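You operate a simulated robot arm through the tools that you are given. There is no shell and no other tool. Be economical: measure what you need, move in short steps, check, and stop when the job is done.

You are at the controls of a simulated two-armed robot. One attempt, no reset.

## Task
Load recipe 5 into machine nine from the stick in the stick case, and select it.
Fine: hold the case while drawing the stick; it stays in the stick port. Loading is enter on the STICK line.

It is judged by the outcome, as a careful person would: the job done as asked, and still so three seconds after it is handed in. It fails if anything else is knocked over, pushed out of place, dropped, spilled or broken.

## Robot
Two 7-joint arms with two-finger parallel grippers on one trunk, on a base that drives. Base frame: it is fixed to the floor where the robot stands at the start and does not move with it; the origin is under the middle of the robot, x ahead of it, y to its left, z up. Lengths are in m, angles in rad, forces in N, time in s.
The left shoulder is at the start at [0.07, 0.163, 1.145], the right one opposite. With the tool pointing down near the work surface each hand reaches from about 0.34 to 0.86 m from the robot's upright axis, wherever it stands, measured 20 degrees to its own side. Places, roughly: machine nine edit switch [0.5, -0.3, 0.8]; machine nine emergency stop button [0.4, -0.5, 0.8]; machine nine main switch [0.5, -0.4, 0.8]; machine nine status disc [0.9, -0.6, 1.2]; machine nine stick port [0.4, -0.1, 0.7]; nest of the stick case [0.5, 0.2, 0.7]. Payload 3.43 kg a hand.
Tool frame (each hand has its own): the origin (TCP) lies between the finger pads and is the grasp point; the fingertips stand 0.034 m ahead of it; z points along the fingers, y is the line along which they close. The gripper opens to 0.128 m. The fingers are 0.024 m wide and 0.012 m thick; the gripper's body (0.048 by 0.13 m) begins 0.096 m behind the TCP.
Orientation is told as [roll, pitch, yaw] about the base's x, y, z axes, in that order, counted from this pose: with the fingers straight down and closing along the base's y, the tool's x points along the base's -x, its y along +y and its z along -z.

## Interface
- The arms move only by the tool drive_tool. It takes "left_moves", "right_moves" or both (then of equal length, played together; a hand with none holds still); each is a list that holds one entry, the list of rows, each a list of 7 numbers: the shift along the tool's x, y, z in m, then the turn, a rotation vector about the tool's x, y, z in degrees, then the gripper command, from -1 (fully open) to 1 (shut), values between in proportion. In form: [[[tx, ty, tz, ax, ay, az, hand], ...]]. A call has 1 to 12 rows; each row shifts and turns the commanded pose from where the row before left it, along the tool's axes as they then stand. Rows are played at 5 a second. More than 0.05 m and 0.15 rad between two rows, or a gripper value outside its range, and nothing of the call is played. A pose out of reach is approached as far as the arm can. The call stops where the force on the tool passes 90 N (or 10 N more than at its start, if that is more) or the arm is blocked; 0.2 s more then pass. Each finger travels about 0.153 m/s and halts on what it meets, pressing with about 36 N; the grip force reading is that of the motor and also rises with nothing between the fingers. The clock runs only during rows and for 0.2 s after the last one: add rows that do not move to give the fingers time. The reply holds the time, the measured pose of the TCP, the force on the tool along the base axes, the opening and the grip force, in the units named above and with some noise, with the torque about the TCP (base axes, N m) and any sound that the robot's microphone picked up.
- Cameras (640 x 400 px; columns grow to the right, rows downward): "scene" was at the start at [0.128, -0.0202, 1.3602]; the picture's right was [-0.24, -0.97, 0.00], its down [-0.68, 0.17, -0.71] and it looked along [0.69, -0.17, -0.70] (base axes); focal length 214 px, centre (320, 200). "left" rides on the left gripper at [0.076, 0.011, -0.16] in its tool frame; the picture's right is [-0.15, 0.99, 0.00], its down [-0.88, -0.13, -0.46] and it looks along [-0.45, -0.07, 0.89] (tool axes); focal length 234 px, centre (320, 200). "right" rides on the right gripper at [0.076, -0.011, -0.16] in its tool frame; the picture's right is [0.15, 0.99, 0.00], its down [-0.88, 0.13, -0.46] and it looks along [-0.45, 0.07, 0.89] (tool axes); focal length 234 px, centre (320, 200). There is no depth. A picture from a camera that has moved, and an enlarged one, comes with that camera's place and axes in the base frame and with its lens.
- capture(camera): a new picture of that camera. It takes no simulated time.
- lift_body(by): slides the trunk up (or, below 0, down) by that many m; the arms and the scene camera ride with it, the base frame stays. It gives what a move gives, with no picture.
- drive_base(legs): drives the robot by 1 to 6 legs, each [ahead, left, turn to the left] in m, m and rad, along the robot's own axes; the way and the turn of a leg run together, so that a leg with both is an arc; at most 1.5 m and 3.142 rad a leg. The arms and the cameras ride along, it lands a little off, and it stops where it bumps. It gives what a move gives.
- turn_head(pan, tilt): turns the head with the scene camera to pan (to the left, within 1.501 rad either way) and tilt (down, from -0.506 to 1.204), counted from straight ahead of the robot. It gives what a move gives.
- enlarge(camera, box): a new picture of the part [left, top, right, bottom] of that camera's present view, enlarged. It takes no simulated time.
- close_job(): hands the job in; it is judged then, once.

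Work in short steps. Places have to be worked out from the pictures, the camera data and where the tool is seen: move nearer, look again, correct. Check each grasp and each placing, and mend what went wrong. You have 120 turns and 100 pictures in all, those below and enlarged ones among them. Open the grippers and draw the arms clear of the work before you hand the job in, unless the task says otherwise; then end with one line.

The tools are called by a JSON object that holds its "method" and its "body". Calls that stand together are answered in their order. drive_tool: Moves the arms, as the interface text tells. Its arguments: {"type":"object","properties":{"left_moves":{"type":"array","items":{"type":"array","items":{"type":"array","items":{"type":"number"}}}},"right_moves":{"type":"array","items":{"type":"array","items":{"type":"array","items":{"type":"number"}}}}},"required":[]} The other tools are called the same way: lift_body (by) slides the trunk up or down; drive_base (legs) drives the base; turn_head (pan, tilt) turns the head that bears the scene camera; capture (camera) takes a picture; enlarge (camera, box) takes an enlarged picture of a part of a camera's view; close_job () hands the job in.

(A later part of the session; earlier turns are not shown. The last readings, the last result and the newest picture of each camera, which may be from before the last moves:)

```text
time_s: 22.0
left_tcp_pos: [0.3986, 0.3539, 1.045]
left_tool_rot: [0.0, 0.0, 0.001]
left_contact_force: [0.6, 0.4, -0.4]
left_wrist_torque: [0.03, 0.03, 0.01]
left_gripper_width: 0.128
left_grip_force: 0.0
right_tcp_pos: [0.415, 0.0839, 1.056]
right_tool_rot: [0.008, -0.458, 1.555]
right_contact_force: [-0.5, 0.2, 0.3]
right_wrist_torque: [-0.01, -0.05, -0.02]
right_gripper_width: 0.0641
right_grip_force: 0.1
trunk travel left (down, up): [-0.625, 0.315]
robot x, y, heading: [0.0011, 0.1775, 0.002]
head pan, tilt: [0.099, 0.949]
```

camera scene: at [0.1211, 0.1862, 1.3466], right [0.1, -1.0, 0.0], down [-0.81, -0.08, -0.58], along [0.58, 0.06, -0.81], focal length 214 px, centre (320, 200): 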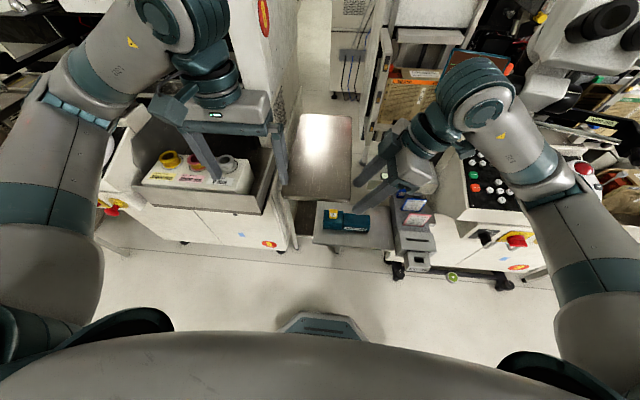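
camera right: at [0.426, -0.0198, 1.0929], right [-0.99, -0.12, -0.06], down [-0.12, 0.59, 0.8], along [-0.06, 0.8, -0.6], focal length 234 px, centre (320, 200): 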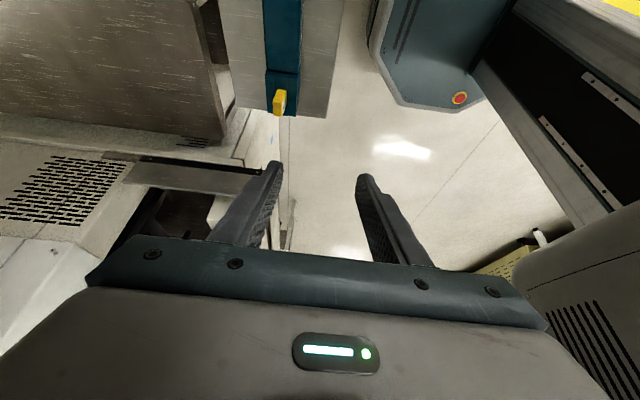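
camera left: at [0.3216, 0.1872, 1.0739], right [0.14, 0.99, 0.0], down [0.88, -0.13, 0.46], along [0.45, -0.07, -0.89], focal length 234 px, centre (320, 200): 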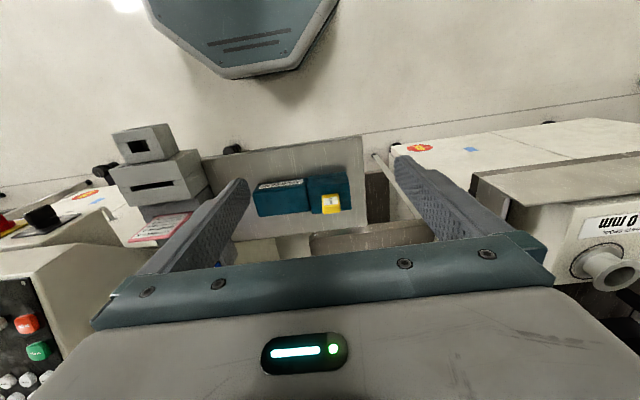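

The command follows the measured pose, good. Drive back 0.15.

{"method": "drive_base", "body": {"legs": [[-0.15, 0.0, 0]]}}

{"method": "drive_tool", "body": {"right_moves": [[[0, -0.045, 0.0, 0, 0, 0, 0], [0, -0.045, 0.0, 0, 0, 0, 0], [0, -0.045, 0.0, 0, 0, 0, 0], [0, -0.045, 0.02, 0, 0, 0, 0], [0, -0.035, 0.03, 0, 0, 0, 0], [0.02, 0, 0.04, 0, 0, 0, 0], [0.02, 0, 0.04, 0, 0, 0, 0]]]}}

{"method": "capture", "body": {"camera": "right"}}

```text
time_s: 23.4
left_tcp_pos: [0.247, 0.3535, 1.0442]
left_tool_rot: [0.0, 0.0, 0.0]
left_contact_force: [-0.8, -0.4, 1.0]
left_wrist_torque: [0.0, -0.02, 0.0]
left_gripper_width: 0.1279
left_grip_force: 0.0
right_tcp_pos: [0.2654, 0.0834, 1.0555]
right_tool_rot: [0.008, -0.461, 1.555]
right_contact_force: [0.4, 0.5, 0.8]
right_wrist_torque: [0.0, 0.02, -0.03]
right_gripper_width: 0.064
right_grip_force: 0.0
trunk travel left (down, up): [-0.625, 0.315]
robot x, y, heading: [-0.1484, 0.1801, -0.003]
head pan, tilt: [0.099, 0.949]
```

```text
time_s: 25.0
left_tcp_pos: [0.2486, 0.3554, 1.0451]
left_tool_rot: [0.0, 0.001, 0.001]
left_contact_force: [-0.2, 0.5, 0.6]
left_wrist_torque: [-0.02, -0.04, 0.03]
left_gripper_width: 0.128
left_grip_force: 0.2
right_tcp_pos: [0.2874, 0.0843, 1.0558]
right_tool_rot: [0.009, -0.456, 1.547]
right_contact_force: [0.3, 0.8, 0.2]
right_wrist_torque: [0.03, 0.02, -0.02]
right_gripper_width: 0.0639
right_grip_force: 0.1
right hand out of reach, approached as far as the arm can: row 1, 2, 3, 4, 5, 6, 7
trunk travel left (down, up): [-0.625, 0.315]
robot x, y, heading: [-0.1475, 0.1777, 0.001]
head pan, tilt: [0.099, 0.949]
```

```text
60 pictures are left
camera right: at [0.2971, -0.0544, 1.165], right [-0.99, -0.11, -0.06], down [-0.11, 0.59, 0.8], along [-0.06, 0.8, -0.6], focal length 234 px, centre (320, 200)
```

right: 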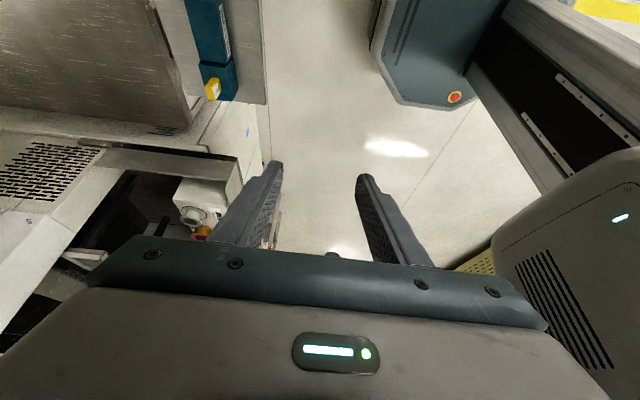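

Moving forward at this yaw hits a joint limit. I change plan: un-yaw the right hand and, with the hand pitched forward (body low toward the robot), hold the case firmly down with its fingertips on the labelled block while the left draws.

{"method": "drive_tool", "body": {"right_moves": [[[0, 0, 0, 0, 8.5, 0, 0], [0, 0, 0, 0, 8.5, 0, 0], [0, 0, 0, 0, 8.5, 0, 0], [0, 0, 0, 0, 0.5, 8, 0], [0, 0, 0, 0, 0, 8, 0], [0, 0, 0, 0, 0, 8, 0], [0, 0, 0, 0, 0, 8, 0], [0, 0, 0, 0, 0, 8, 0], [0, 0, 0, 0, 0, 8, 0], [0, 0, 0, 0, 0, 8, 0], [0, 0, 0, 0, 0, 8, 0], [0, 0, 0, 0, 0, 8, 0]]]}}

{"method": "drive_tool", "body": {"right_moves": [[[0, 0, 0, 0, 0, 8.5, 0.8], [0, 0, 0, 0, 0, 8, 0.8], [0, 0, 0, 0, -8, 0, 0.8], [0, 0, 0, 0, -8, 0, 0.8], [0, 0, 0, 0, -8, 0, 0.8], [0, 0, 0, 0, -8, 0, 0.8], [0, 0, 0, 0, -8, 0, 0.8], [0, 0, 0, 0, -8, 0, 0.8]]]}}

```text
time_s: 27.6
left_tcp_pos: [0.2479, 0.3539, 1.0437]
left_tool_rot: [0.001, -0.001, -0.001]
left_contact_force: [0.6, -0.3, 1.0]
left_wrist_torque: [0.01, 0.01, 0.0]
left_gripper_width: 0.128
left_grip_force: 0.0
right_tcp_pos: [0.2871, 0.0838, 1.0564]
right_tool_rot: [0.007, 0.008, 0.296]
right_contact_force: [0.5, 0.7, 0.6]
right_wrist_torque: [0.0, -0.02, 0.01]
right_gripper_width: 0.0639
right_grip_force: 0.1
trunk travel left (down, up): [-0.625, 0.315]
robot x, y, heading: [-0.1516, 0.1796, 0.001]
head pan, tilt: [0.099, 0.949]
```

```text
time_s: 29.4
left_tcp_pos: [0.2477, 0.3551, 1.0449]
left_tool_rot: [-0.002, -0.001, -0.001]
left_contact_force: [-0.5, 0.6, -0.2]
left_wrist_torque: [0.0, 0.0, -0.02]
left_gripper_width: 0.128
left_grip_force: 0.0
right_tcp_pos: [0.3344, 0.1182, 1.0774]
right_tool_rot: [0.005, -0.831, 0.009]
right_contact_force: [0.5, 0.8, 0.6]
right_wrist_torque: [-0.01, 0.01, -0.04]
right_gripper_width: 0.0127
right_grip_force: 0.1
right hand out of reach, approached as far as the arm can: row 6, 7, 8
trunk travel left (down, up): [-0.625, 0.315]
robot x, y, heading: [-0.1507, 0.1748, -0.002]
head pan, tilt: [0.099, 0.949]
```

Bring the right fingertips to a hover above the block.

{"method": "drive_tool", "body": {"right_moves": [[[0.013, 0, 0.0375, 0, 0, 0, 0.8], [0.013, 0, 0.0375, 0, 0, 0, 0.8], [0.013, 0, 0.0375, 0, 0, 0, 0.8], [0.013, 0, 0.0375, 0, 0, 0, 0.8], [0.013, 0, 0.0375, 0, 0, 0, 0.8], [0.013, 0, 0.0375, 0, 0, 0, 0.8]]]}}

{"method": "enlarge", "body": {"camera": "scene", "box": [280, 80, 480, 205]}}

{"method": "capture", "body": {"camera": "right"}}

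```text
time_s: 30.8
left_tcp_pos: [0.2486, 0.3544, 1.0446]
left_tool_rot: [0.001, 0.0, -0.002]
left_contact_force: [0.6, -1.1, -0.5]
left_wrist_torque: [0.0, 0.04, 0.0]
left_gripper_width: 0.1279
left_grip_force: 0.1
right_tcp_pos: [0.4493, 0.1187, 0.8665]
right_tool_rot: [0.006, -0.83, 0.006]
right_contact_force: [-0.8, 0.3, -0.3]
right_wrist_torque: [0.03, 0.02, 0.0]
right_gripper_width: 0.0126
right_grip_force: 0.0
trunk travel left (down, up): [-0.625, 0.315]
robot x, y, heading: [-0.1498, 0.1786, -0.006]
head pan, tilt: [0.099, 0.949]
```

```text
3.20 times, centred on (380, 142) of scene
camera zoom: at [-0.0278, 0.1857, 1.3466], right [0.1, -1.0, 0.0], down [-0.81, -0.08, -0.58], along [0.58, 0.06, -0.81], focal length 686 px, centre (128, 384)
```

zoom: 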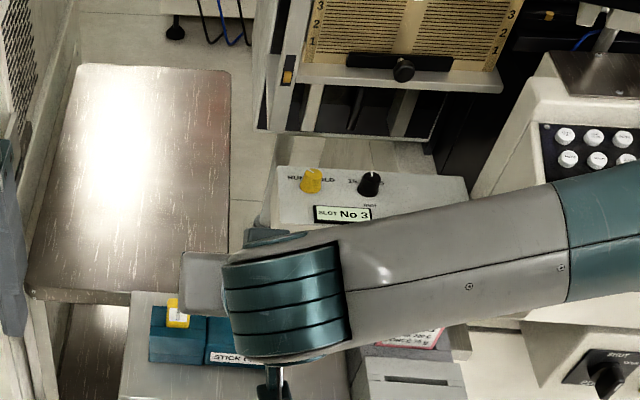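

```text
58 pictures are left
camera right: at [0.2814, 0.1058, 0.9185], right [-0.11, 0.99, -0.1], down [0.26, 0.13, 0.96], along [0.96, 0.08, -0.27], focal length 234 px, centre (320, 200)
```

right: 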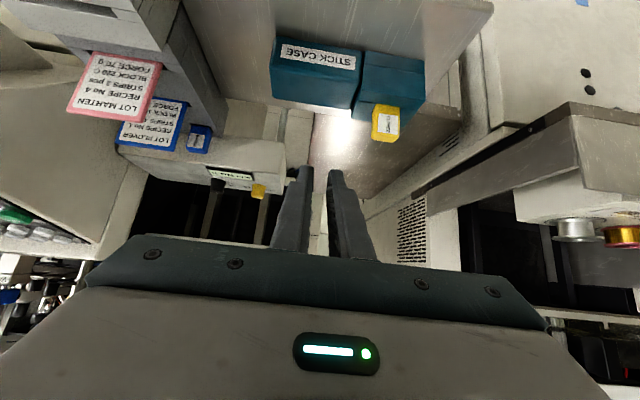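

Block top is about z 0.755, cap z 0.756–0.79. Now bring the left hand: forward, then over the stick, then down to a hover.

{"method": "drive_tool", "body": {"left_moves": [[[-0.047, 0, 0, 0, 0, 0, -1], [-0.047, 0, 0, 0, 0, 0, -0.5], [-0.047, 0, 0, 0, 0, 0, 0], [-0.047, 0, 0, 0, 0, 0, 0.45], [-0.047, 0, 0, 0, 0, 0, 0.45], [0, -0.0435, 0, 0, 0, 0, 0.45], [0, -0.0435, 0, 0, 0, 0, 0.45], [0, -0.0435, 0, 0, 0, 0, 0.45], [0, -0.0435, 0, 0, 0, 0, 0.45], [0, 0, 0.045, 0, 0, 0, 0.45], [0, 0, 0.045, 0, 0, 0, 0.45], [0, 0, 0.045, 0, 0, 0, 0.45]]]}}

{"method": "capture", "body": {"camera": "left"}}

{"method": "capture", "body": {"camera": "right"}}

```text
time_s: 33.4
left_tcp_pos: [0.4832, 0.1791, 0.9101]
left_tool_rot: [0.0, 0.001, -0.002]
left_contact_force: [-0.2, 0.4, 0.3]
left_wrist_torque: [-0.02, 0.03, -0.02]
left_gripper_width: 0.0355
left_grip_force: 0.0
right_tcp_pos: [0.45, 0.1201, 0.8672]
right_tool_rot: [0.006, -0.829, 0.009]
right_contact_force: [-0.6, 0.2, -0.3]
right_wrist_torque: [0.05, 0.0, 0.0]
right_gripper_width: 0.0127
right_grip_force: 0.0
trunk travel left (down, up): [-0.625, 0.315]
robot x, y, heading: [-0.1512, 0.1768, -0.003]
head pan, tilt: [0.099, 0.949]
```

```text
57 pictures are left
camera left: at [0.4093, 0.1913, 1.0699], right [0.15, 0.99, 0.0], down [0.88, -0.13, 0.46], along [0.45, -0.07, -0.89], focal length 234 px, centre (320, 200)
```

left: 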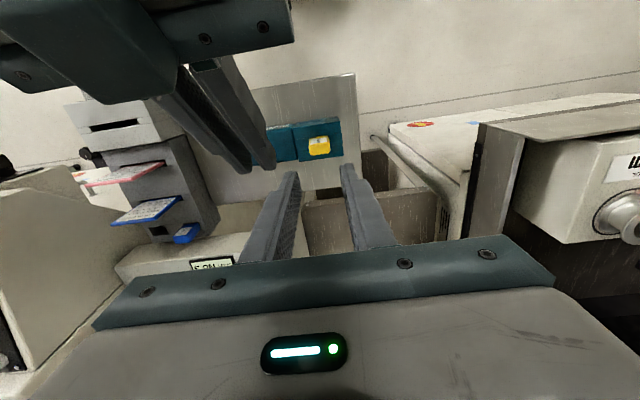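

```text
56 pictures are left
camera right: at [0.281, 0.1062, 0.919], right [-0.11, 0.99, -0.1], down [0.26, 0.13, 0.96], along [0.96, 0.08, -0.27], focal length 234 px, centre (320, 200)
```

right: 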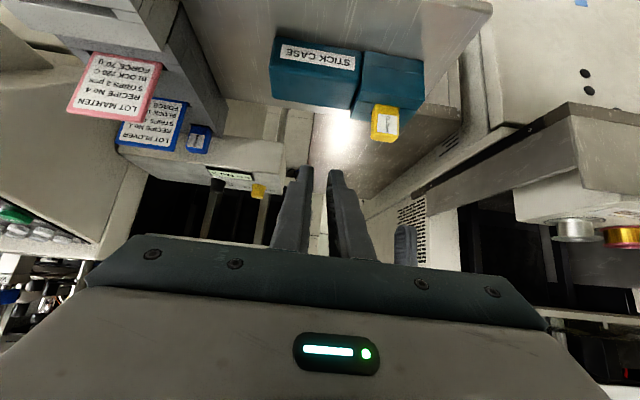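

Stick aligns with the left fingers. Lower the right fingertips to just above the block, and left fingers around the cap.

{"method": "drive_tool", "body": {"right_moves": [[[0.017, -0.002, 0.0293, 0, 0, 0, 0.8], [0.0175, -0.001, 0.0293, 0, 0, 0, 0.8], [0, 0, 0, 0, 0, 0, 0.8]]], "left_moves": [[[-0.001, 0, 0.045, 0, 0, 0, 0.45], [-0.001, 0, 0.035, 0, 0, 0, 0.45], [-0.001, 0, 0.0, 0, 0, 0, 0.45]]]}}

{"method": "enlarge", "body": {"camera": "right", "box": [230, 50, 470, 200]}}

{"method": "enlarge", "body": {"camera": "left", "box": [230, 100, 390, 200]}}

```text
time_s: 34.2
left_tcp_pos: [0.4854, 0.1799, 0.8305]
left_tool_rot: [0.0, 0.0, -0.002]
left_contact_force: [0.8, 0.6, -0.3]
left_wrist_torque: [0.0, -0.02, 0.0]
left_gripper_width: 0.0352
left_grip_force: 0.1
right_tcp_pos: [0.4685, 0.1179, 0.8036]
right_tool_rot: [0.006, -0.833, 0.008]
right_contact_force: [-0.5, -0.6, -0.2]
right_wrist_torque: [0.02, 0.01, 0.0]
right_gripper_width: 0.0126
right_grip_force: 0.1
trunk travel left (down, up): [-0.625, 0.315]
robot x, y, heading: [-0.1478, 0.1797, -0.005]
head pan, tilt: [0.099, 0.949]
```

```text
2.67 times, centred on (350, 125) of right
camera zoom: at [0.3002, 0.1036, 0.8545], right [-0.11, 0.99, -0.1], down [0.26, 0.13, 0.96], along [0.96, 0.08, -0.27], focal length 624 px, centre (240, 400)
```

zoom: 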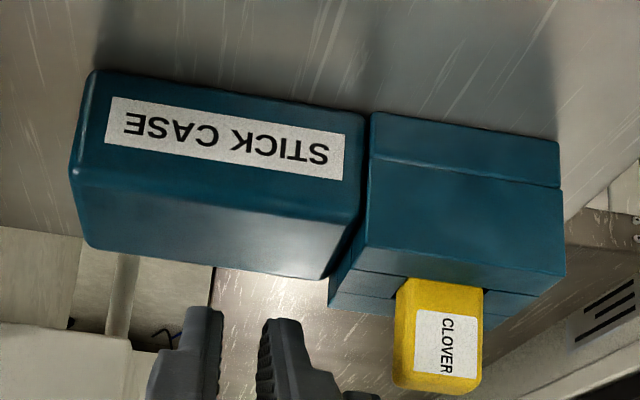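

```text
4.00 times, centred on (310, 150) of left
camera zoom: at [0.4108, 0.1906, 0.99], right [0.15, 0.99, 0.0], down [0.88, -0.13, 0.46], along [0.45, -0.07, -0.89], focal length 937 px, centre (360, 400)
```

zoom: 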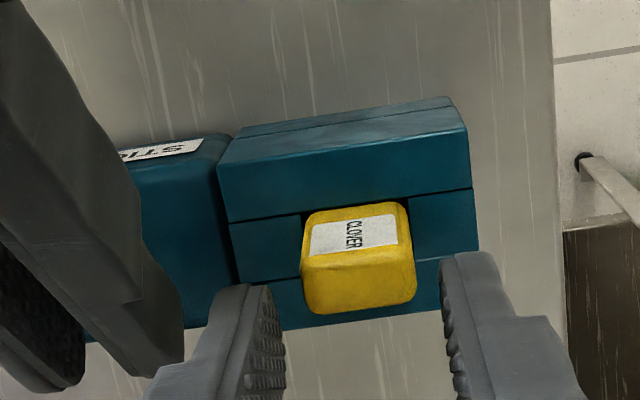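

Left aligned with cap. Lower left around the cap; right down towards the block top.

{"method": "drive_tool", "body": {"left_moves": [[[0.001, 0, 0.017, 0, 0, 0, 0.45], [0.001, 0, 0.017, 0, 0, 0, 0.45], [0, 0, 0, 0, 0, 0, 0.45]]], "right_moves": [[[0.0074, 0, 0.0067, 0, 0, 0, 0.8], [0.0074, 0, 0.0067, 0, 0, 0, 0.8], [0.003, 0, 0.0027, 0, 0, 0, 0.8]]]}}

{"method": "drive_tool", "body": {"right_moves": [[[0.003, 0, 0.0027, 0, 0, 0, 0.8], [0.003, 0, 0.0027, 0, 0, 0, 0.8]]]}}

```text
time_s: 35.0
left_tcp_pos: [0.4822, 0.1793, 0.7984]
left_tool_rot: [0.001, -0.002, -0.002]
left_contact_force: [-0.9, 0.6, 0.3]
left_wrist_torque: [0.05, 0.01, 0.01]
left_gripper_width: 0.035
left_grip_force: 0.1
right_tcp_pos: [0.471, 0.1168, 0.7838]
right_tool_rot: [0.01, -0.841, 0.001]
right_contact_force: [2.6, -4.9, 25.2]
right_wrist_torque: [-0.14, -0.5, -0.03]
right_gripper_width: 0.0128
right_grip_force: 0.1
trunk travel left (down, up): [-0.625, 0.315]
robot x, y, heading: [-0.1502, 0.1825, -0.004]
head pan, tilt: [0.099, 0.949]
```

```text
time_s: 35.6
left_tcp_pos: [0.4791, 0.1783, 0.801]
left_tool_rot: [-0.002, -0.008, -0.001]
left_contact_force: [0.1, 0.7, 0.7]
left_wrist_torque: [0.0, 0.0, 0.05]
left_gripper_width: 0.0351
left_grip_force: 0.1
right_tcp_pos: [0.469, 0.1175, 0.783]
right_tool_rot: [0.016, -0.854, -0.002]
right_contact_force: [-3.8, -13.8, 66.3]
right_wrist_torque: [-0.56, -1.07, -0.31]
right_gripper_width: 0.0127
right_grip_force: 0.1
trunk travel left (down, up): [-0.625, 0.315]
robot x, y, heading: [-0.1497, 0.1782, -0.003]
head pan, tilt: [0.099, 0.949]
```

Pressing with 66 N is more than needed; ease off one notch and check that the case hasn't shifted.

{"method": "drive_tool", "body": {"right_moves": [[[-0.003, 0, -0.0027, 0, 0, 0, 0.8], [0, 0, 0, 0, 0, 0, 0.8]]]}}

{"method": "enlarge", "body": {"camera": "left", "box": [230, 100, 390, 200]}}

{"method": "enlarge", "body": {"camera": "right", "box": [230, 50, 470, 200]}}

```text
time_s: 36.2
left_tcp_pos: [0.4806, 0.1787, 0.7999]
left_tool_rot: [0.001, -0.006, -0.002]
left_contact_force: [0.8, -0.1, 0.8]
left_wrist_torque: [0.01, -0.01, 0.03]
left_gripper_width: 0.0353
left_grip_force: 0.1
right_tcp_pos: [0.4686, 0.1182, 0.7824]
right_tool_rot: [0.012, -0.848, 0.002]
right_contact_force: [1.4, -12.3, 54.7]
right_wrist_torque: [-0.47, -0.99, -0.23]
right_gripper_width: 0.0129
right_grip_force: 0.4
trunk travel left (down, up): [-0.625, 0.315]
robot x, y, heading: [-0.1479, 0.184, -0.003]
head pan, tilt: [0.099, 0.949]
```

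```text
4.00 times, centred on (310, 150) of left
camera zoom: at [0.4051, 0.1903, 0.9591], right [0.15, 0.99, 0.0], down [0.88, -0.13, 0.46], along [0.46, -0.07, -0.89], focal length 937 px, centre (360, 400)
```

zoom: 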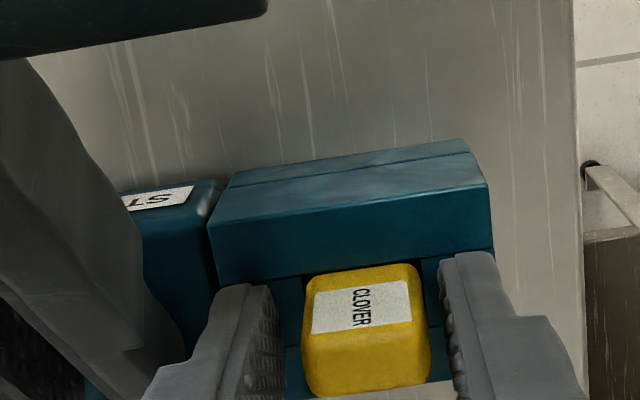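

```text
2.67 times, centred on (350, 125) of right
camera zoom: at [0.3001, 0.1045, 0.8314], right [-0.11, 0.99, -0.1], down [0.24, 0.13, 0.96], along [0.97, 0.08, -0.25], focal length 624 px, centre (240, 400)
```

zoom: 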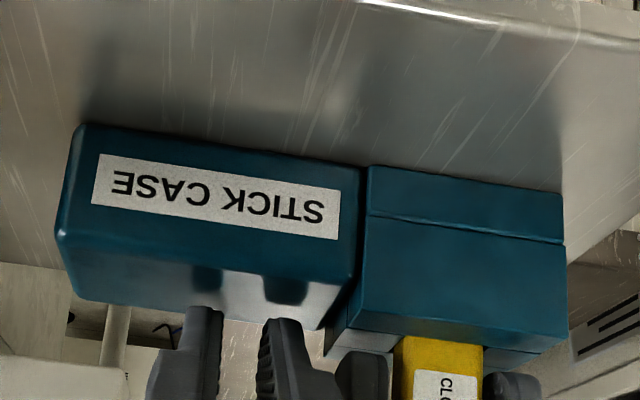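

Case is pinned. Lower the left a few mm and close on the cap.

{"method": "drive_tool", "body": {"left_moves": [[[-0.004, 0, 0.004, 0, 0, 0, 0.45], [0, 0, 0, 0, 0, 0, 1], [0, 0, 0, 0, 0, 0, 1], [0, 0, 0, 0, 0, 0, 1]]]}}

{"method": "drive_tool", "body": {"left_moves": [[[0, 0, -0.004, 0, 0, 0, 1], [0, 0, -0.004, 0, 0, 0, 1], [0, 0, -0.004, 0, 0, 0, 1]]]}}

{"method": "enlarge", "body": {"camera": "right", "box": [230, 50, 470, 200]}}

```text
time_s: 37.2
left_tcp_pos: [0.4847, 0.1799, 0.7949]
left_tool_rot: [0.001, -0.004, 0.002]
left_contact_force: [-2.5, 3.1, 4.8]
left_wrist_torque: [0.15, 0.13, 0.0]
left_gripper_width: 0.0244
left_grip_force: 36.1
right_tcp_pos: [0.4697, 0.118, 0.7827]
right_tool_rot: [0.01, -0.848, 0.001]
right_contact_force: [5.0, -13.8, 51.6]
right_wrist_torque: [-0.49, -1.08, -0.32]
right_gripper_width: 0.0128
right_grip_force: 0.3
trunk travel left (down, up): [-0.625, 0.315]
robot x, y, heading: [-0.1461, 0.1794, -0.001]
head pan, tilt: [0.099, 0.949]
```

```text
time_s: 38.0
left_tcp_pos: [0.4839, 0.178, 0.8068]
left_tool_rot: [0.001, -0.005, -0.002]
left_contact_force: [1.1, 1.5, -2.5]
left_wrist_torque: [0.08, -0.07, 0.0]
left_gripper_width: 0.0245
left_grip_force: 36.1
right_tcp_pos: [0.4685, 0.119, 0.7827]
right_tool_rot: [0.011, -0.849, 0.002]
right_contact_force: [1.2, -11.9, 54.6]
right_wrist_torque: [-0.53, -0.99, -0.24]
right_gripper_width: 0.0131
right_grip_force: 0.2
trunk travel left (down, up): [-0.625, 0.315]
robot x, y, heading: [-0.1507, 0.1818, -0.003]
head pan, tilt: [0.099, 0.949]
```

```text
2.67 times, centred on (350, 125) of right
camera zoom: at [0.3, 0.1048, 0.8315], right [-0.11, 0.99, -0.1], down [0.24, 0.13, 0.96], along [0.96, 0.08, -0.25], focal length 624 px, centre (240, 400)
```

zoom: 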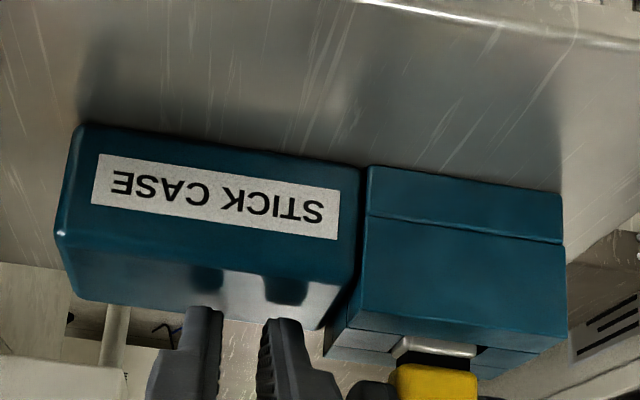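

The stick slides out, the case stays. Continue drawing upward.

{"method": "drive_tool", "body": {"left_moves": [[[0, 0, -0.008, 0, 0, 0, 1], [0, 0, -0.01, 0, 0, 0, 1], [0, 0, -0.015, 0, 0, 0, 1], [0, 0, -0.02, 0, 0, 0, 1], [0, 0, -0.03, 0, 0, 0, 1], [0, 0, -0.04, 0, 0, 0, 1], [0, 0, -0.04, 0, 0, 0, 1]]]}}

{"method": "capture", "body": {"camera": "left"}}

{"method": "capture", "body": {"camera": "right"}}

```text
time_s: 39.6
left_tcp_pos: [0.4841, 0.1801, 0.9704]
left_tool_rot: [0.0, -0.003, 0.0]
left_contact_force: [-0.8, 0.4, -0.6]
left_wrist_torque: [-0.01, -0.01, -0.01]
left_gripper_width: 0.0246
left_grip_force: 35.8
right_tcp_pos: [0.4693, 0.1184, 0.7827]
right_tool_rot: [0.015, -0.848, 0.001]
right_contact_force: [1.4, -10.7, 54.2]
right_wrist_torque: [-0.45, -0.97, -0.18]
right_gripper_width: 0.0132
right_grip_force: 0.2
trunk travel left (down, up): [-0.625, 0.315]
robot x, y, heading: [-0.152, 0.1805, -0.002]
head pan, tilt: [0.099, 0.949]
```

```text
50 pictures are left
camera left: at [0.4085, 0.1907, 1.1297], right [0.15, 0.99, 0.0], down [0.88, -0.13, 0.46], along [0.45, -0.07, -0.89], focal length 234 px, centre (320, 200)
```

left: 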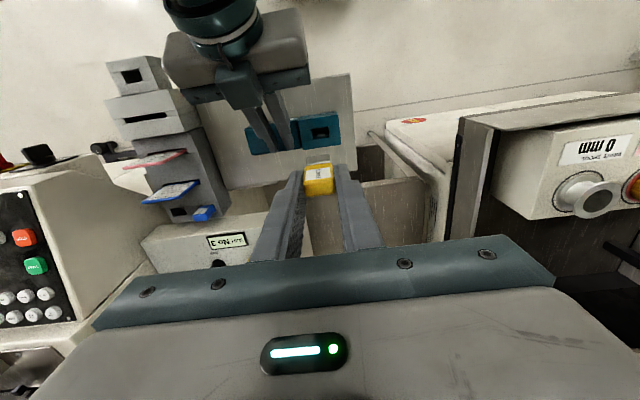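

```text
49 pictures are left
camera right: at [0.3, 0.1051, 0.8314], right [-0.11, 0.99, -0.1], down [0.24, 0.12, 0.96], along [0.96, 0.08, -0.25], focal length 234 px, centre (320, 200)
```

right: 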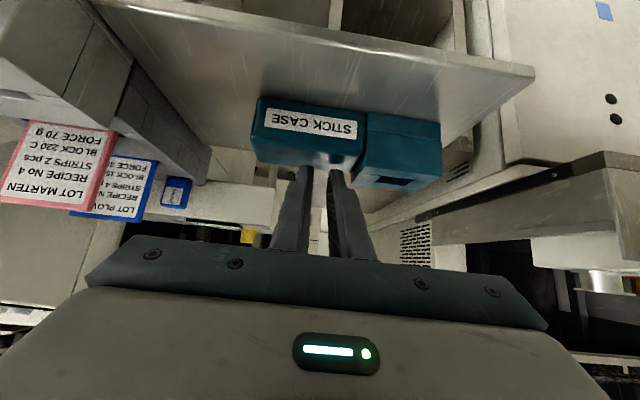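

Stick is out. Lift the right hand off the case straight up, then back and to the right.

{"method": "drive_tool", "body": {"right_moves": [[[-0.0148, 0, -0.0134, 0, 0, 0, 0.8], [-0.022, 0, -0.02, 0, 0, 0, 0.8], [-0.033, 0, -0.03, 0, 0, 0, 0.8], [-0.033, 0, -0.03, 0, 0, 0, 0.8], [-0.02, 0, -0.045, 0, 0, 0, 1], [0, -0.02, -0.045, 0, 0, 0, 1], [0, -0.045, -0.0, 0, 0, 0, 1], [0, -0.045, 0, 0, 0, 0, 1], [0, -0.045, 0, 0, 0, 0, 1], [0, -0.045, 0, 0, 0, 0, 1], [0, -0.045, 0, 0, 0, 0, 1]]]}}

{"method": "capture", "body": {"camera": "scene"}}

```text
time_s: 42.0
left_tcp_pos: [0.487, 0.1792, 0.9665]
left_tool_rot: [-0.001, -0.004, 0.001]
left_contact_force: [-0.1, -0.3, 0.2]
left_wrist_torque: [0.02, -0.01, 0.02]
left_gripper_width: 0.0246
left_grip_force: 36.2
right_tcp_pos: [0.4166, -0.1318, 0.9875]
right_tool_rot: [0.01, -0.832, 0.007]
right_contact_force: [-0.9, -0.2, 0.7]
right_wrist_torque: [0.0, 0.03, 0.01]
right_gripper_width: 0.0001
right_grip_force: 33.0
trunk travel left (down, up): [-0.625, 0.315]
robot x, y, heading: [-0.1505, 0.1788, -0.002]
head pan, tilt: [0.099, 0.949]
```

```text
48 pictures are left
camera scene: at [-0.0301, 0.1843, 1.3468], right [0.1, -1.0, 0.0], down [-0.81, -0.08, -0.58], along [0.58, 0.06, -0.81], focal length 214 px, centre (320, 200)
```

scene: 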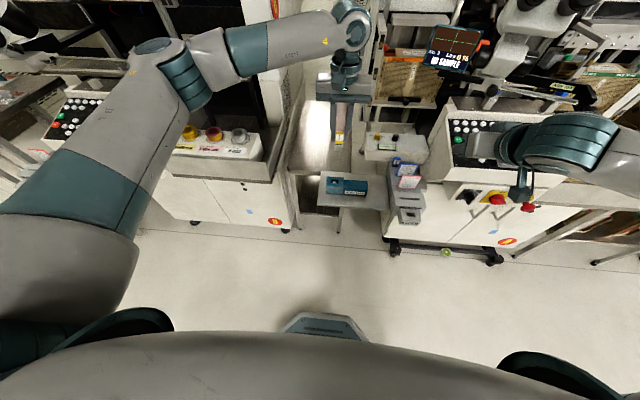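

Pull the right hand back a bit, raise left, then drive base right 0.2 m.

{"method": "drive_tool", "body": {"right_moves": [[[0.03, 0, -0.035, 0, 0, 0, 1], [0.0, 0, -0.03, 0, 0, 0, 1]]], "left_moves": [[[0.02, 0, -0.03, 0, 0, 0, 1], [0.03, 0, -0.03, 0, 0, 0, 1]]]}}

{"method": "drive_base", "body": {"legs": [[0, -0.2, 0]]}}

{"method": "capture", "body": {"camera": "scene"}}

```text
time_s: 42.6
left_tcp_pos: [0.4388, 0.1811, 1.0272]
left_tool_rot: [0.002, -0.003, 0.0]
left_contact_force: [0.4, 0.4, 0.3]
left_wrist_torque: [-0.03, -0.01, 0.0]
left_gripper_width: 0.0245
left_grip_force: 35.6
right_tcp_pos: [0.3923, -0.1385, 1.0115]
right_tool_rot: [0.007, -0.829, 0.008]
right_contact_force: [0.5, -0.3, -0.7]
right_wrist_torque: [-0.02, 0.04, -0.01]
right_gripper_width: 0.0
right_grip_force: 32.8
right hand out of reach, approached as far as the arm can: row 1, 2
trunk travel left (down, up): [-0.625, 0.315]
robot x, y, heading: [-0.1468, 0.1785, -0.004]
head pan, tilt: [0.099, 0.949]
```

```text
time_s: 44.2
left_tcp_pos: [0.4371, -0.02, 1.0269]
left_tool_rot: [-0.001, 0.0, 0.001]
left_contact_force: [0.7, -0.7, -0.9]
left_wrist_torque: [0.02, 0.01, -0.01]
left_gripper_width: 0.0243
left_grip_force: 35.8
right_tcp_pos: [0.3948, -0.3391, 1.011]
right_tool_rot: [0.008, -0.827, 0.009]
right_contact_force: [-0.4, 0.3, -0.7]
right_wrist_torque: [0.03, 0.04, 0.0]
right_gripper_width: 0.0001
right_grip_force: 33.0
trunk travel left (down, up): [-0.625, 0.315]
robot x, y, heading: [-0.1466, -0.019, 0.004]
head pan, tilt: [0.099, 0.949]
```

```text
47 pictures are left
camera scene: at [-0.0289, -0.0147, 1.3466], right [0.1, -0.99, 0.0], down [-0.81, -0.08, -0.58], along [0.58, 0.06, -0.81], focal length 214 px, centre (320, 200)
```

scene: 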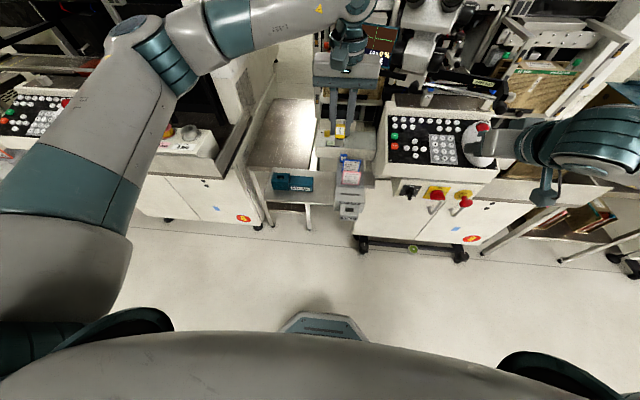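

Bring the stick above the port and look.

{"method": "drive_tool", "body": {"left_moves": [[[0.036, -0.026, 0, 0, 0, 0, 1], [0.036, -0.026, 0, 0, 0, 0, 1], [0, 0, 0.04, 0, 0, 0, 1], [0, 0, 0.04, 0, 0, 0, 1], [0, 0, 0.04, 0, 0, 0, 1], [0, 0, 0.02, 0, 0, 0, 1]]]}}

{"method": "capture", "body": {"camera": "left"}}

{"method": "enlarge", "body": {"camera": "scene", "box": [290, 110, 430, 230]}}

```text
time_s: 45.6
left_tcp_pos: [0.3666, -0.0709, 0.8858]
left_tool_rot: [0.0, -0.001, 0.001]
left_contact_force: [0.4, -0.4, -0.5]
left_wrist_torque: [0.01, 0.02, 0.0]
left_gripper_width: 0.0244
left_grip_force: 35.7
right_tcp_pos: [0.3941, -0.3374, 1.0105]
right_tool_rot: [0.009, -0.828, 0.009]
right_contact_force: [-0.4, -0.3, 0.2]
right_wrist_torque: [0.02, 0.0, 0.01]
right_gripper_width: 0.0
right_grip_force: 33.2
trunk travel left (down, up): [-0.625, 0.315]
robot x, y, heading: [-0.1475, -0.0219, -0.003]
head pan, tilt: [0.099, 0.949]
```

```text
46 pictures are left
camera left: at [0.2914, -0.06, 1.0458], right [0.14, 0.99, 0.0], down [0.88, -0.13, 0.46], along [0.45, -0.07, -0.89], focal length 234 px, centre (320, 200)
```

left: 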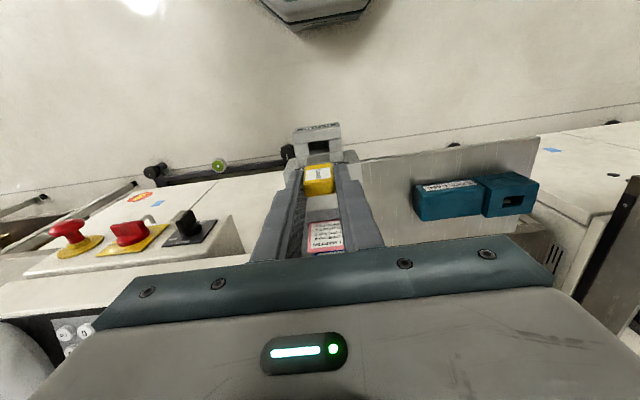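

```text
3.33 times, centred on (360, 170) of scene
camera zoom: at [-0.0289, -0.0142, 1.3466], right [0.1, -0.99, 0.0], down [-0.81, -0.08, -0.58], along [0.58, 0.06, -0.81], focal length 715 px, centre (187, 300)
```

zoom: 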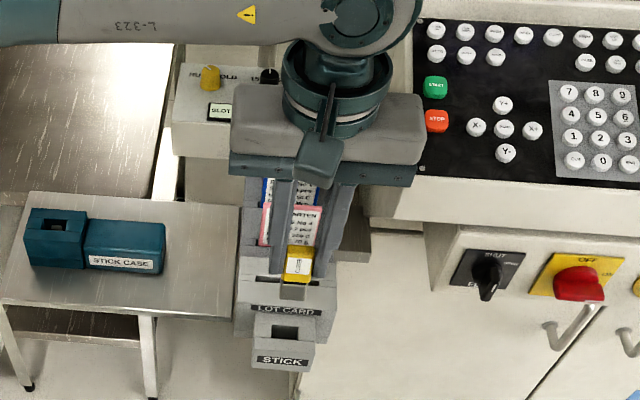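

Zoom on the port and stick from the left camera.

{"method": "enlarge", "body": {"camera": "left", "box": [260, 110, 380, 210]}}

{"method": "enlarge", "body": {"camera": "scene", "box": [330, 150, 370, 225]}}

```text
4.00 times, centred on (320, 160) of left
camera zoom: at [0.2914, -0.06, 1.0458], right [0.14, 0.99, 0.0], down [0.88, -0.13, 0.46], along [0.45, -0.07, -0.89], focal length 937 px, centre (320, 360)
```

zoom: 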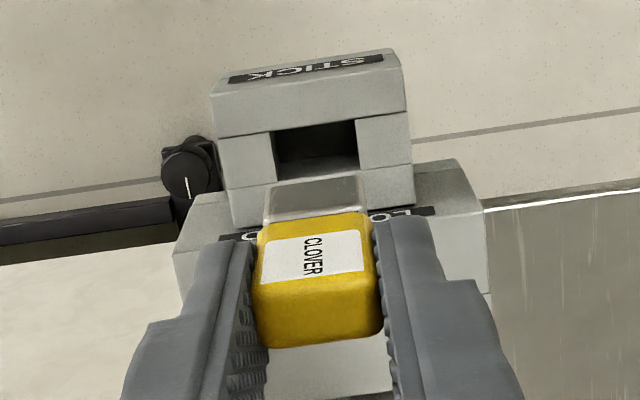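

```text
5.33 times, centred on (350, 188) of scene
camera zoom: at [-0.0289, -0.0142, 1.3466], right [0.1, -0.99, 0.0], down [-0.81, -0.08, -0.58], along [0.58, 0.06, -0.81], focal length 1144 px, centre (160, 267)
```

zoom: 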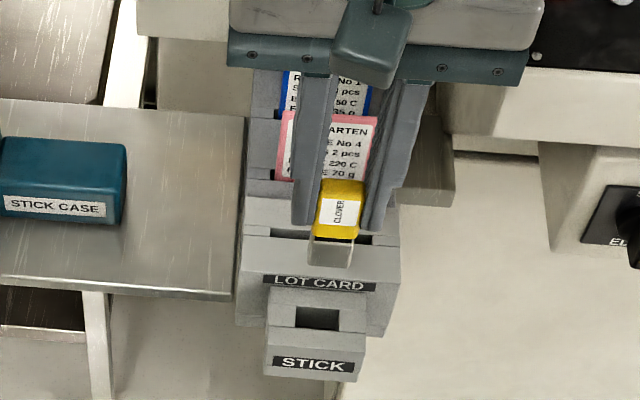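

Port hole centre ≈ [0.367, −0.074, 0.750]. Lower to just above it with a small correction and look again.

{"method": "drive_tool", "body": {"left_moves": [[[-0.002, -0.001, 0.03, 0, 0, 0, 1], [-0.002, -0.001, 0.025, 0, 0, 0, 1], [0, 0, 0, 0, 0, 0, 1]]]}}

{"method": "enlarge", "body": {"camera": "left", "box": [270, 120, 370, 190]}}

{"method": "enlarge", "body": {"camera": "scene", "box": [330, 180, 370, 215]}}

```text
time_s: 46.4
left_tcp_pos: [0.3714, -0.0726, 0.8297]
left_tool_rot: [0.0, 0.001, 0.003]
left_contact_force: [-0.2, -0.7, -0.1]
left_wrist_torque: [0.0, 0.01, 0.0]
left_gripper_width: 0.0245
left_grip_force: 36.1
right_tcp_pos: [0.3938, -0.3377, 1.0109]
right_tool_rot: [0.008, -0.828, 0.009]
right_contact_force: [0.2, -0.5, -0.5]
right_wrist_torque: [-0.01, 0.0, 0.0]
right_gripper_width: 0.0001
right_grip_force: 33.1
trunk travel left (down, up): [-0.625, 0.315]
robot x, y, heading: [-0.149, -0.0215, -0.003]
head pan, tilt: [0.099, 0.949]
```

```text
5.71 times, centred on (320, 155) of left
camera zoom: at [0.2952, -0.0624, 0.9911], right [0.14, 0.99, 0.0], down [0.88, -0.13, 0.46], along [0.45, -0.07, -0.89], focal length 1338 px, centre (320, 457)
```

zoom: 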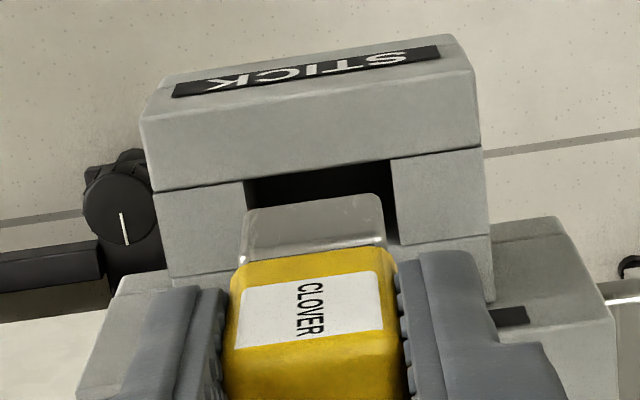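

```text
11.43 times, centred on (350, 198) of scene
camera zoom: at [-0.0291, -0.0144, 1.3466], right [0.1, -0.99, 0.0], down [-0.81, -0.08, -0.58], along [0.58, 0.06, -0.81], focal length 2451 px, centre (-23, 229)
```

zoom: 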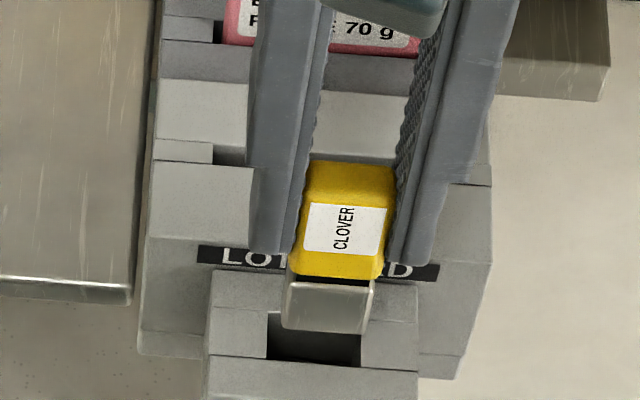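

Plug and hole nearly coincide; I shift ~1.5 mm forward, 0.7 mm left and lower gently.

{"method": "drive_tool", "body": {"left_moves": [[[-0.0015, 0.0007, 0.01, 0, 0, 0, 1], [0, 0, 0.006, 0, 0, 0, 1], [0, 0, 0.005, 0, 0, 0, 1], [0, 0, 0.004, 0, 0, 0, 1]]]}}

{"method": "enlarge", "body": {"camera": "left", "box": [270, 120, 370, 190]}}

{"method": "enlarge", "body": {"camera": "scene", "box": [330, 180, 370, 215]}}

```text
time_s: 47.4
left_tcp_pos: [0.3719, -0.0729, 0.8063]
left_tool_rot: [0.0, -0.001, 0.001]
left_contact_force: [-0.9, -0.4, -0.7]
left_wrist_torque: [-0.01, 0.01, 0.0]
left_gripper_width: 0.0244
left_grip_force: 36.0
right_tcp_pos: [0.3941, -0.337, 1.0111]
right_tool_rot: [0.009, -0.829, 0.009]
right_contact_force: [-0.2, 0.5, -0.8]
right_wrist_torque: [0.02, 0.03, 0.03]
right_gripper_width: 0.0
right_grip_force: 32.7
trunk travel left (down, up): [-0.625, 0.315]
robot x, y, heading: [-0.1512, -0.0196, 0.002]
head pan, tilt: [0.099, 0.949]
```

```text
5.71 times, centred on (320, 155) of left
camera zoom: at [0.2967, -0.0617, 0.9663], right [0.14, 0.99, 0.0], down [0.88, -0.13, 0.46], along [0.45, -0.07, -0.89], focal length 1338 px, centre (320, 457)
```

zoom: 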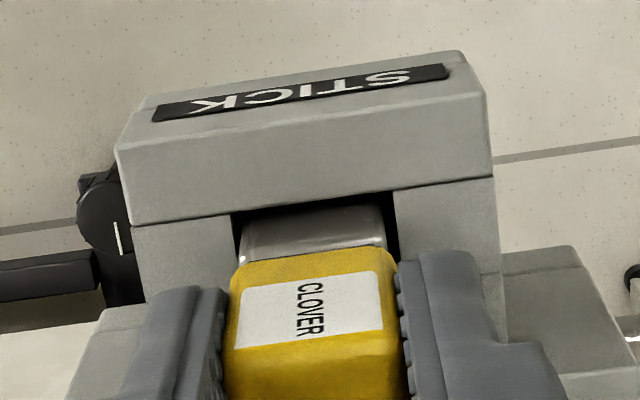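

```text
11.43 times, centred on (350, 198) of scene
camera zoom: at [-0.029, -0.0144, 1.3466], right [0.1, -0.99, 0.0], down [-0.81, -0.08, -0.58], along [0.58, 0.06, -0.81], focal length 2451 px, centre (-23, 229)
```

zoom: 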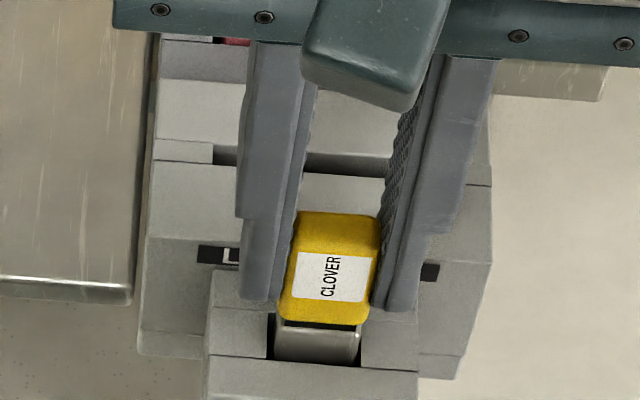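

The plug enters the hole with clearance. Continue down slowly.

{"method": "drive_tool", "body": {"left_moves": [[[0, 0, 0.004, 0, 0, 0, 1], [0, 0, 0.004, 0, 0, 0, 1], [0, 0, 0.004, 0, 0, 0, 1], [0, 0, 0.003, 0, 0, 0, 1]]]}}

{"method": "drive_tool", "body": {"left_moves": [[[0, 0, 0.002, 0, 0, 0, 1], [0, 0, 0.002, 0, 0, 0, 1]]]}}

{"method": "enlarge", "body": {"camera": "left", "box": [270, 120, 370, 190]}}

```text
time_s: 48.4
left_tcp_pos: [0.3712, -0.0723, 0.7932]
left_tool_rot: [-0.002, -0.005, 0.002]
left_contact_force: [-3.1, 2.3, 24.2]
left_wrist_torque: [0.18, 0.06, -0.01]
left_gripper_width: 0.0243
left_grip_force: 35.8
right_tcp_pos: [0.3928, -0.3362, 1.0132]
right_tool_rot: [0.006, -0.832, 0.009]
right_contact_force: [0.0, -0.2, -0.8]
right_wrist_torque: [-0.01, 0.03, -0.01]
right_gripper_width: 0.0
right_grip_force: 33.0
trunk travel left (down, up): [-0.625, 0.315]
robot x, y, heading: [-0.1497, -0.0224, -0.004]
head pan, tilt: [0.099, 0.949]
```

```text
time_s: 49.0
left_tcp_pos: [0.3704, -0.0727, 0.789]
left_tool_rot: [-0.001, -0.004, 0.002]
left_contact_force: [1.0, 3.1, 33.0]
left_wrist_torque: [0.17, -0.05, -0.01]
left_gripper_width: 0.0244
left_grip_force: 35.9
right_tcp_pos: [0.3917, -0.3369, 1.0122]
right_tool_rot: [0.007, -0.831, 0.008]
right_contact_force: [-0.7, 0.0, -0.4]
right_wrist_torque: [0.01, 0.02, 0.01]
right_gripper_width: 0.0
right_grip_force: 33.1
trunk travel left (down, up): [-0.625, 0.315]
robot x, y, heading: [-0.1526, -0.0201, 0.002]
head pan, tilt: [0.099, 0.949]
```

```text
5.71 times, centred on (320, 155) of left
camera zoom: at [0.2953, -0.0616, 0.9491], right [0.14, 0.99, 0.0], down [0.88, -0.13, 0.46], along [0.45, -0.07, -0.89], focal length 1338 px, centre (320, 457)
```

zoom: 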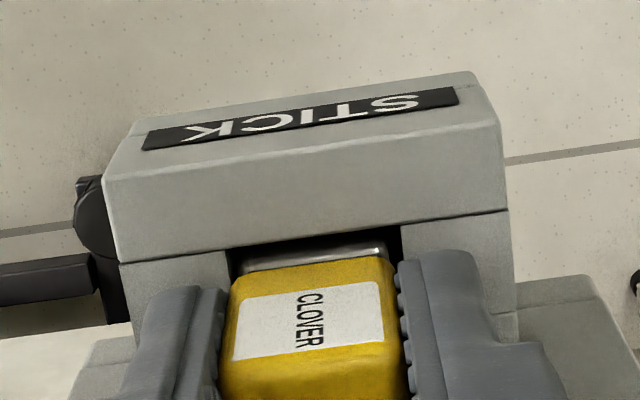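

Friction-fit insertion under way (33 N), a few mm of plug remain. Press on.

{"method": "drive_tool", "body": {"left_moves": [[[0, 0, 0.002, 0, 0, 0, 1], [0, 0, 0.002, 0, 0, 0, 1], [0, 0, 0.001, 0, 0, 0, 1]]]}}

{"method": "enlarge", "body": {"camera": "left", "box": [270, 120, 370, 190]}}

```text
time_s: 49.8
left_tcp_pos: [0.3708, -0.0731, 0.7877]
left_tool_rot: [-0.002, -0.008, 0.002]
left_contact_force: [0.7, 4.8, 53.2]
left_wrist_torque: [0.8, 0.35, -0.4]
left_gripper_width: 0.0246
left_grip_force: 36.0
right_tcp_pos: [0.3908, -0.3366, 1.0137]
right_tool_rot: [0.007, -0.833, 0.009]
right_contact_force: [0.2, -0.4, 0.3]
right_wrist_torque: [-0.01, -0.01, 0.01]
right_gripper_width: 0.0
right_grip_force: 33.5
trunk travel left (down, up): [-0.625, 0.315]
robot x, y, heading: [-0.1489, -0.0207, 0.004]
head pan, tilt: [0.099, 0.949]
```

```text
5.71 times, centred on (320, 155) of left
camera zoom: at [0.2943, -0.0612, 0.9466], right [0.14, 0.99, 0.0], down [0.88, -0.13, 0.46], along [0.46, -0.07, -0.89], focal length 1338 px, centre (320, 457)
```

zoom: 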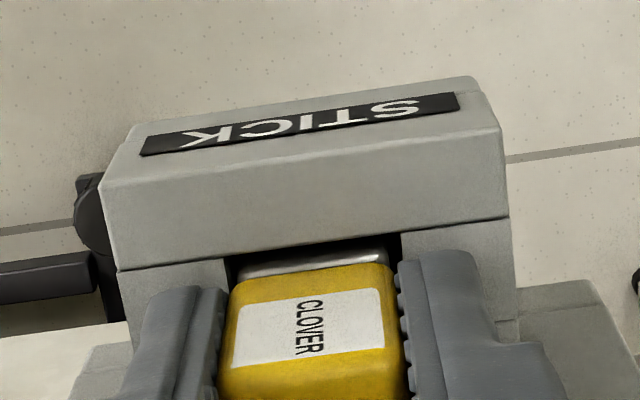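

Fingertips may be resting on the port top. Release, rise, close and press the cap from the top to seat it.

{"method": "drive_tool", "body": {"left_moves": [[[0, 0, -0.003, 0, 0, 0, 1], [0, 0, 0, 0, 0, 0, 0.6], [0, 0, 0, 0, 0, 0, 0.4], [0, 0, 0, 0, 0, 0, 0.4], [0, 0, -0.03, 0, 0, 0, 0.4], [0, 0, -0.035, 0, 0, 0, 0.4], [0, 0, 0, 0, 0, 0, 1], [0, 0, 0, 0, 0, 0, 1]]]}}

{"method": "enlarge", "body": {"camera": "left", "box": [260, 110, 380, 210]}}

```text
time_s: 51.6
left_tcp_pos: [0.3712, -0.0713, 0.8503]
left_tool_rot: [-0.001, 0.0, 0.002]
left_contact_force: [0.0, 1.2, -0.2]
left_wrist_torque: [-0.02, -0.03, 0.01]
left_gripper_width: 0.0
left_grip_force: 32.9
right_tcp_pos: [0.3937, -0.3372, 1.011]
right_tool_rot: [0.009, -0.829, 0.008]
right_contact_force: [0.1, -0.5, -0.6]
right_wrist_torque: [-0.01, 0.0, 0.02]
right_gripper_width: 0.0002
right_grip_force: 32.7
trunk travel left (down, up): [-0.625, 0.315]
robot x, y, heading: [-0.1524, -0.0237, 0.0]
head pan, tilt: [0.099, 0.949]
```

```text
4.00 times, centred on (320, 160) of left
camera zoom: at [0.2964, -0.0612, 1.0103], right [0.14, 0.99, 0.0], down [0.88, -0.13, 0.46], along [0.45, -0.07, -0.89], focal length 937 px, centre (320, 360)
```

zoom: 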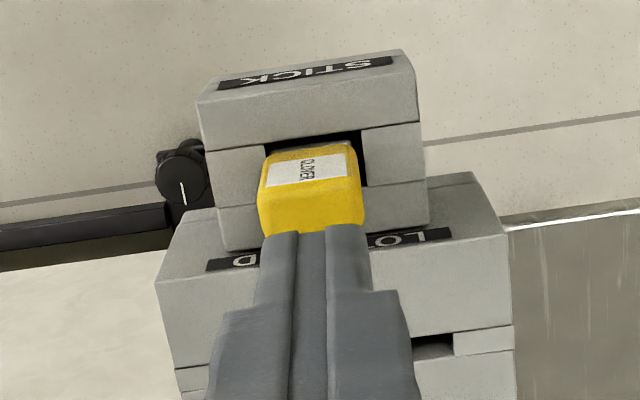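

Press down on the cap.

{"method": "drive_tool", "body": {"left_moves": [[[0.001, 0, 0.015, 0, 0, 0, 1], [0, 0, 0.012, 0, 0, 0, 1], [0, 0, 0.006, 0, 0, 0, 1], [0, 0, 0.004, 0, 0, 0, 1], [0, 0, 0.003, 0, 0, 0, 1]]]}}

{"method": "enlarge", "body": {"camera": "left", "box": [270, 120, 370, 190]}}

```text
time_s: 52.8
left_tcp_pos: [0.372, -0.0722, 0.8241]
left_tool_rot: [-0.012, -0.016, 0.002]
left_contact_force: [-13.3, 12.4, 52.1]
left_wrist_torque: [0.48, 1.01, -0.08]
left_gripper_width: 0.0
left_grip_force: 33.6
right_tcp_pos: [0.3919, -0.3346, 1.0134]
right_tool_rot: [0.008, -0.831, 0.013]
right_contact_force: [0.5, -0.3, -0.1]
right_wrist_torque: [-0.04, 0.01, -0.03]
right_gripper_width: 0.0
right_grip_force: 32.8
trunk travel left (down, up): [-0.625, 0.315]
robot x, y, heading: [-0.1536, -0.0198, -0.002]
head pan, tilt: [0.099, 0.949]
stopped in row 5 (left hand): the force on the tool passed its limit (the readings are from after the stop); the commanded pose is now the measured one
```

```text
5.71 times, centred on (320, 155) of left
camera zoom: at [0.295, -0.0607, 0.9831], right [0.14, 0.99, -0.01], down [0.87, -0.12, 0.47], along [0.46, -0.08, -0.88], focal length 1338 px, centre (320, 457)
```

zoom: 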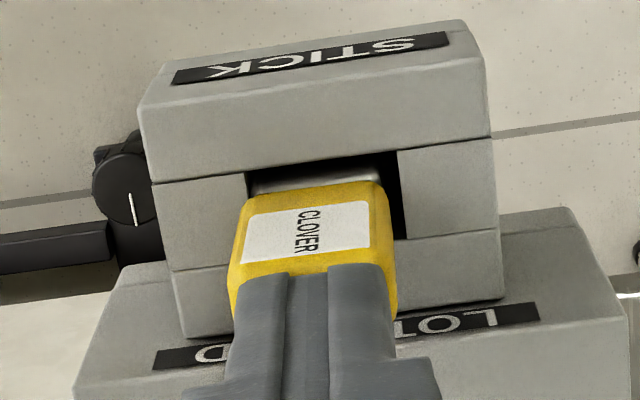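

It's bottomed out. Withdraw the left hand up and left, and look at the monitor.

{"method": "drive_tool", "body": {"left_moves": [[[0, 0, -0.03, 0, 0, 0, 1], [0, 0, -0.045, 0, 0, 0, 1], [0, 0, -0.045, 0, 0, 0, 1], [0.02, 0.04, 0, 0, 0, 0, 1], [0.02, 0.045, 0, 0, 0, 0, 1], [0, 0.045, 0, 0, 0, 0, 1], [0, 0.045, 0, 0, 0, 0, 1]]]}}

{"method": "turn_head", "body": {"pan": -0.35, "tilt": 0.45}}

{"method": "capture", "body": {"camera": "scene"}}

```text
time_s: 54.4
left_tcp_pos: [0.3324, 0.1039, 0.9386]
left_tool_rot: [-0.01, -0.013, 0.004]
left_contact_force: [0.9, 0.4, 0.4]
left_wrist_torque: [-0.05, -0.02, -0.01]
left_gripper_width: 0.0
left_grip_force: 33.1
right_tcp_pos: [0.394, -0.3348, 1.0118]
right_tool_rot: [0.006, -0.831, 0.011]
right_contact_force: [0.2, 0.9, 0.6]
right_wrist_torque: [-0.04, 0.03, 0.0]
right_gripper_width: 0.0
right_grip_force: 32.6
trunk travel left (down, up): [-0.625, 0.315]
robot x, y, heading: [-0.1488, -0.0227, -0.002]
head pan, tilt: [0.099, 0.949]
```

```text
time_s: 55.3
left_tcp_pos: [0.3315, 0.1015, 0.9366]
left_tool_rot: [-0.009, -0.01, 0.002]
left_contact_force: [0.1, 0.7, -0.4]
left_wrist_torque: [-0.02, -0.03, 0.01]
left_gripper_width: 0.0
left_grip_force: 33.1
right_tcp_pos: [0.3951, -0.3375, 1.0117]
right_tool_rot: [0.008, -0.827, 0.011]
right_contact_force: [-0.3, 0.8, 0.3]
right_wrist_torque: [0.03, -0.01, 0.0]
right_gripper_width: 0.0
right_grip_force: 33.0
trunk travel left (down, up): [-0.625, 0.315]
robot x, y, heading: [-0.1506, -0.0218, 0.002]
head pan, tilt: [-0.351, 0.45]
```

```text
34 pictures are left
camera scene: at [-0.0151, -0.0525, 1.3885], right [-0.34, -0.94, 0.0], down [-0.41, 0.15, -0.9], along [0.85, -0.31, -0.44], focal length 214 px, centre (320, 200)
```

scene: 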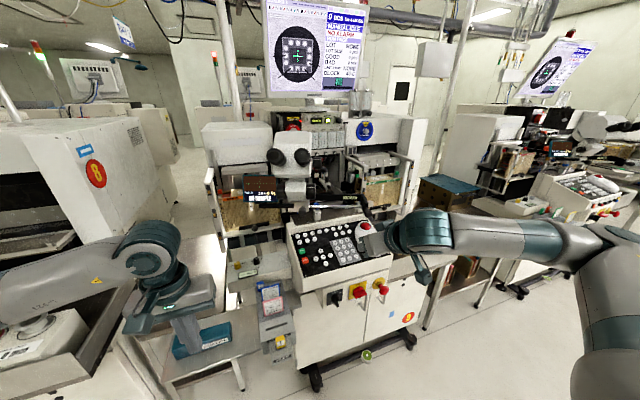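

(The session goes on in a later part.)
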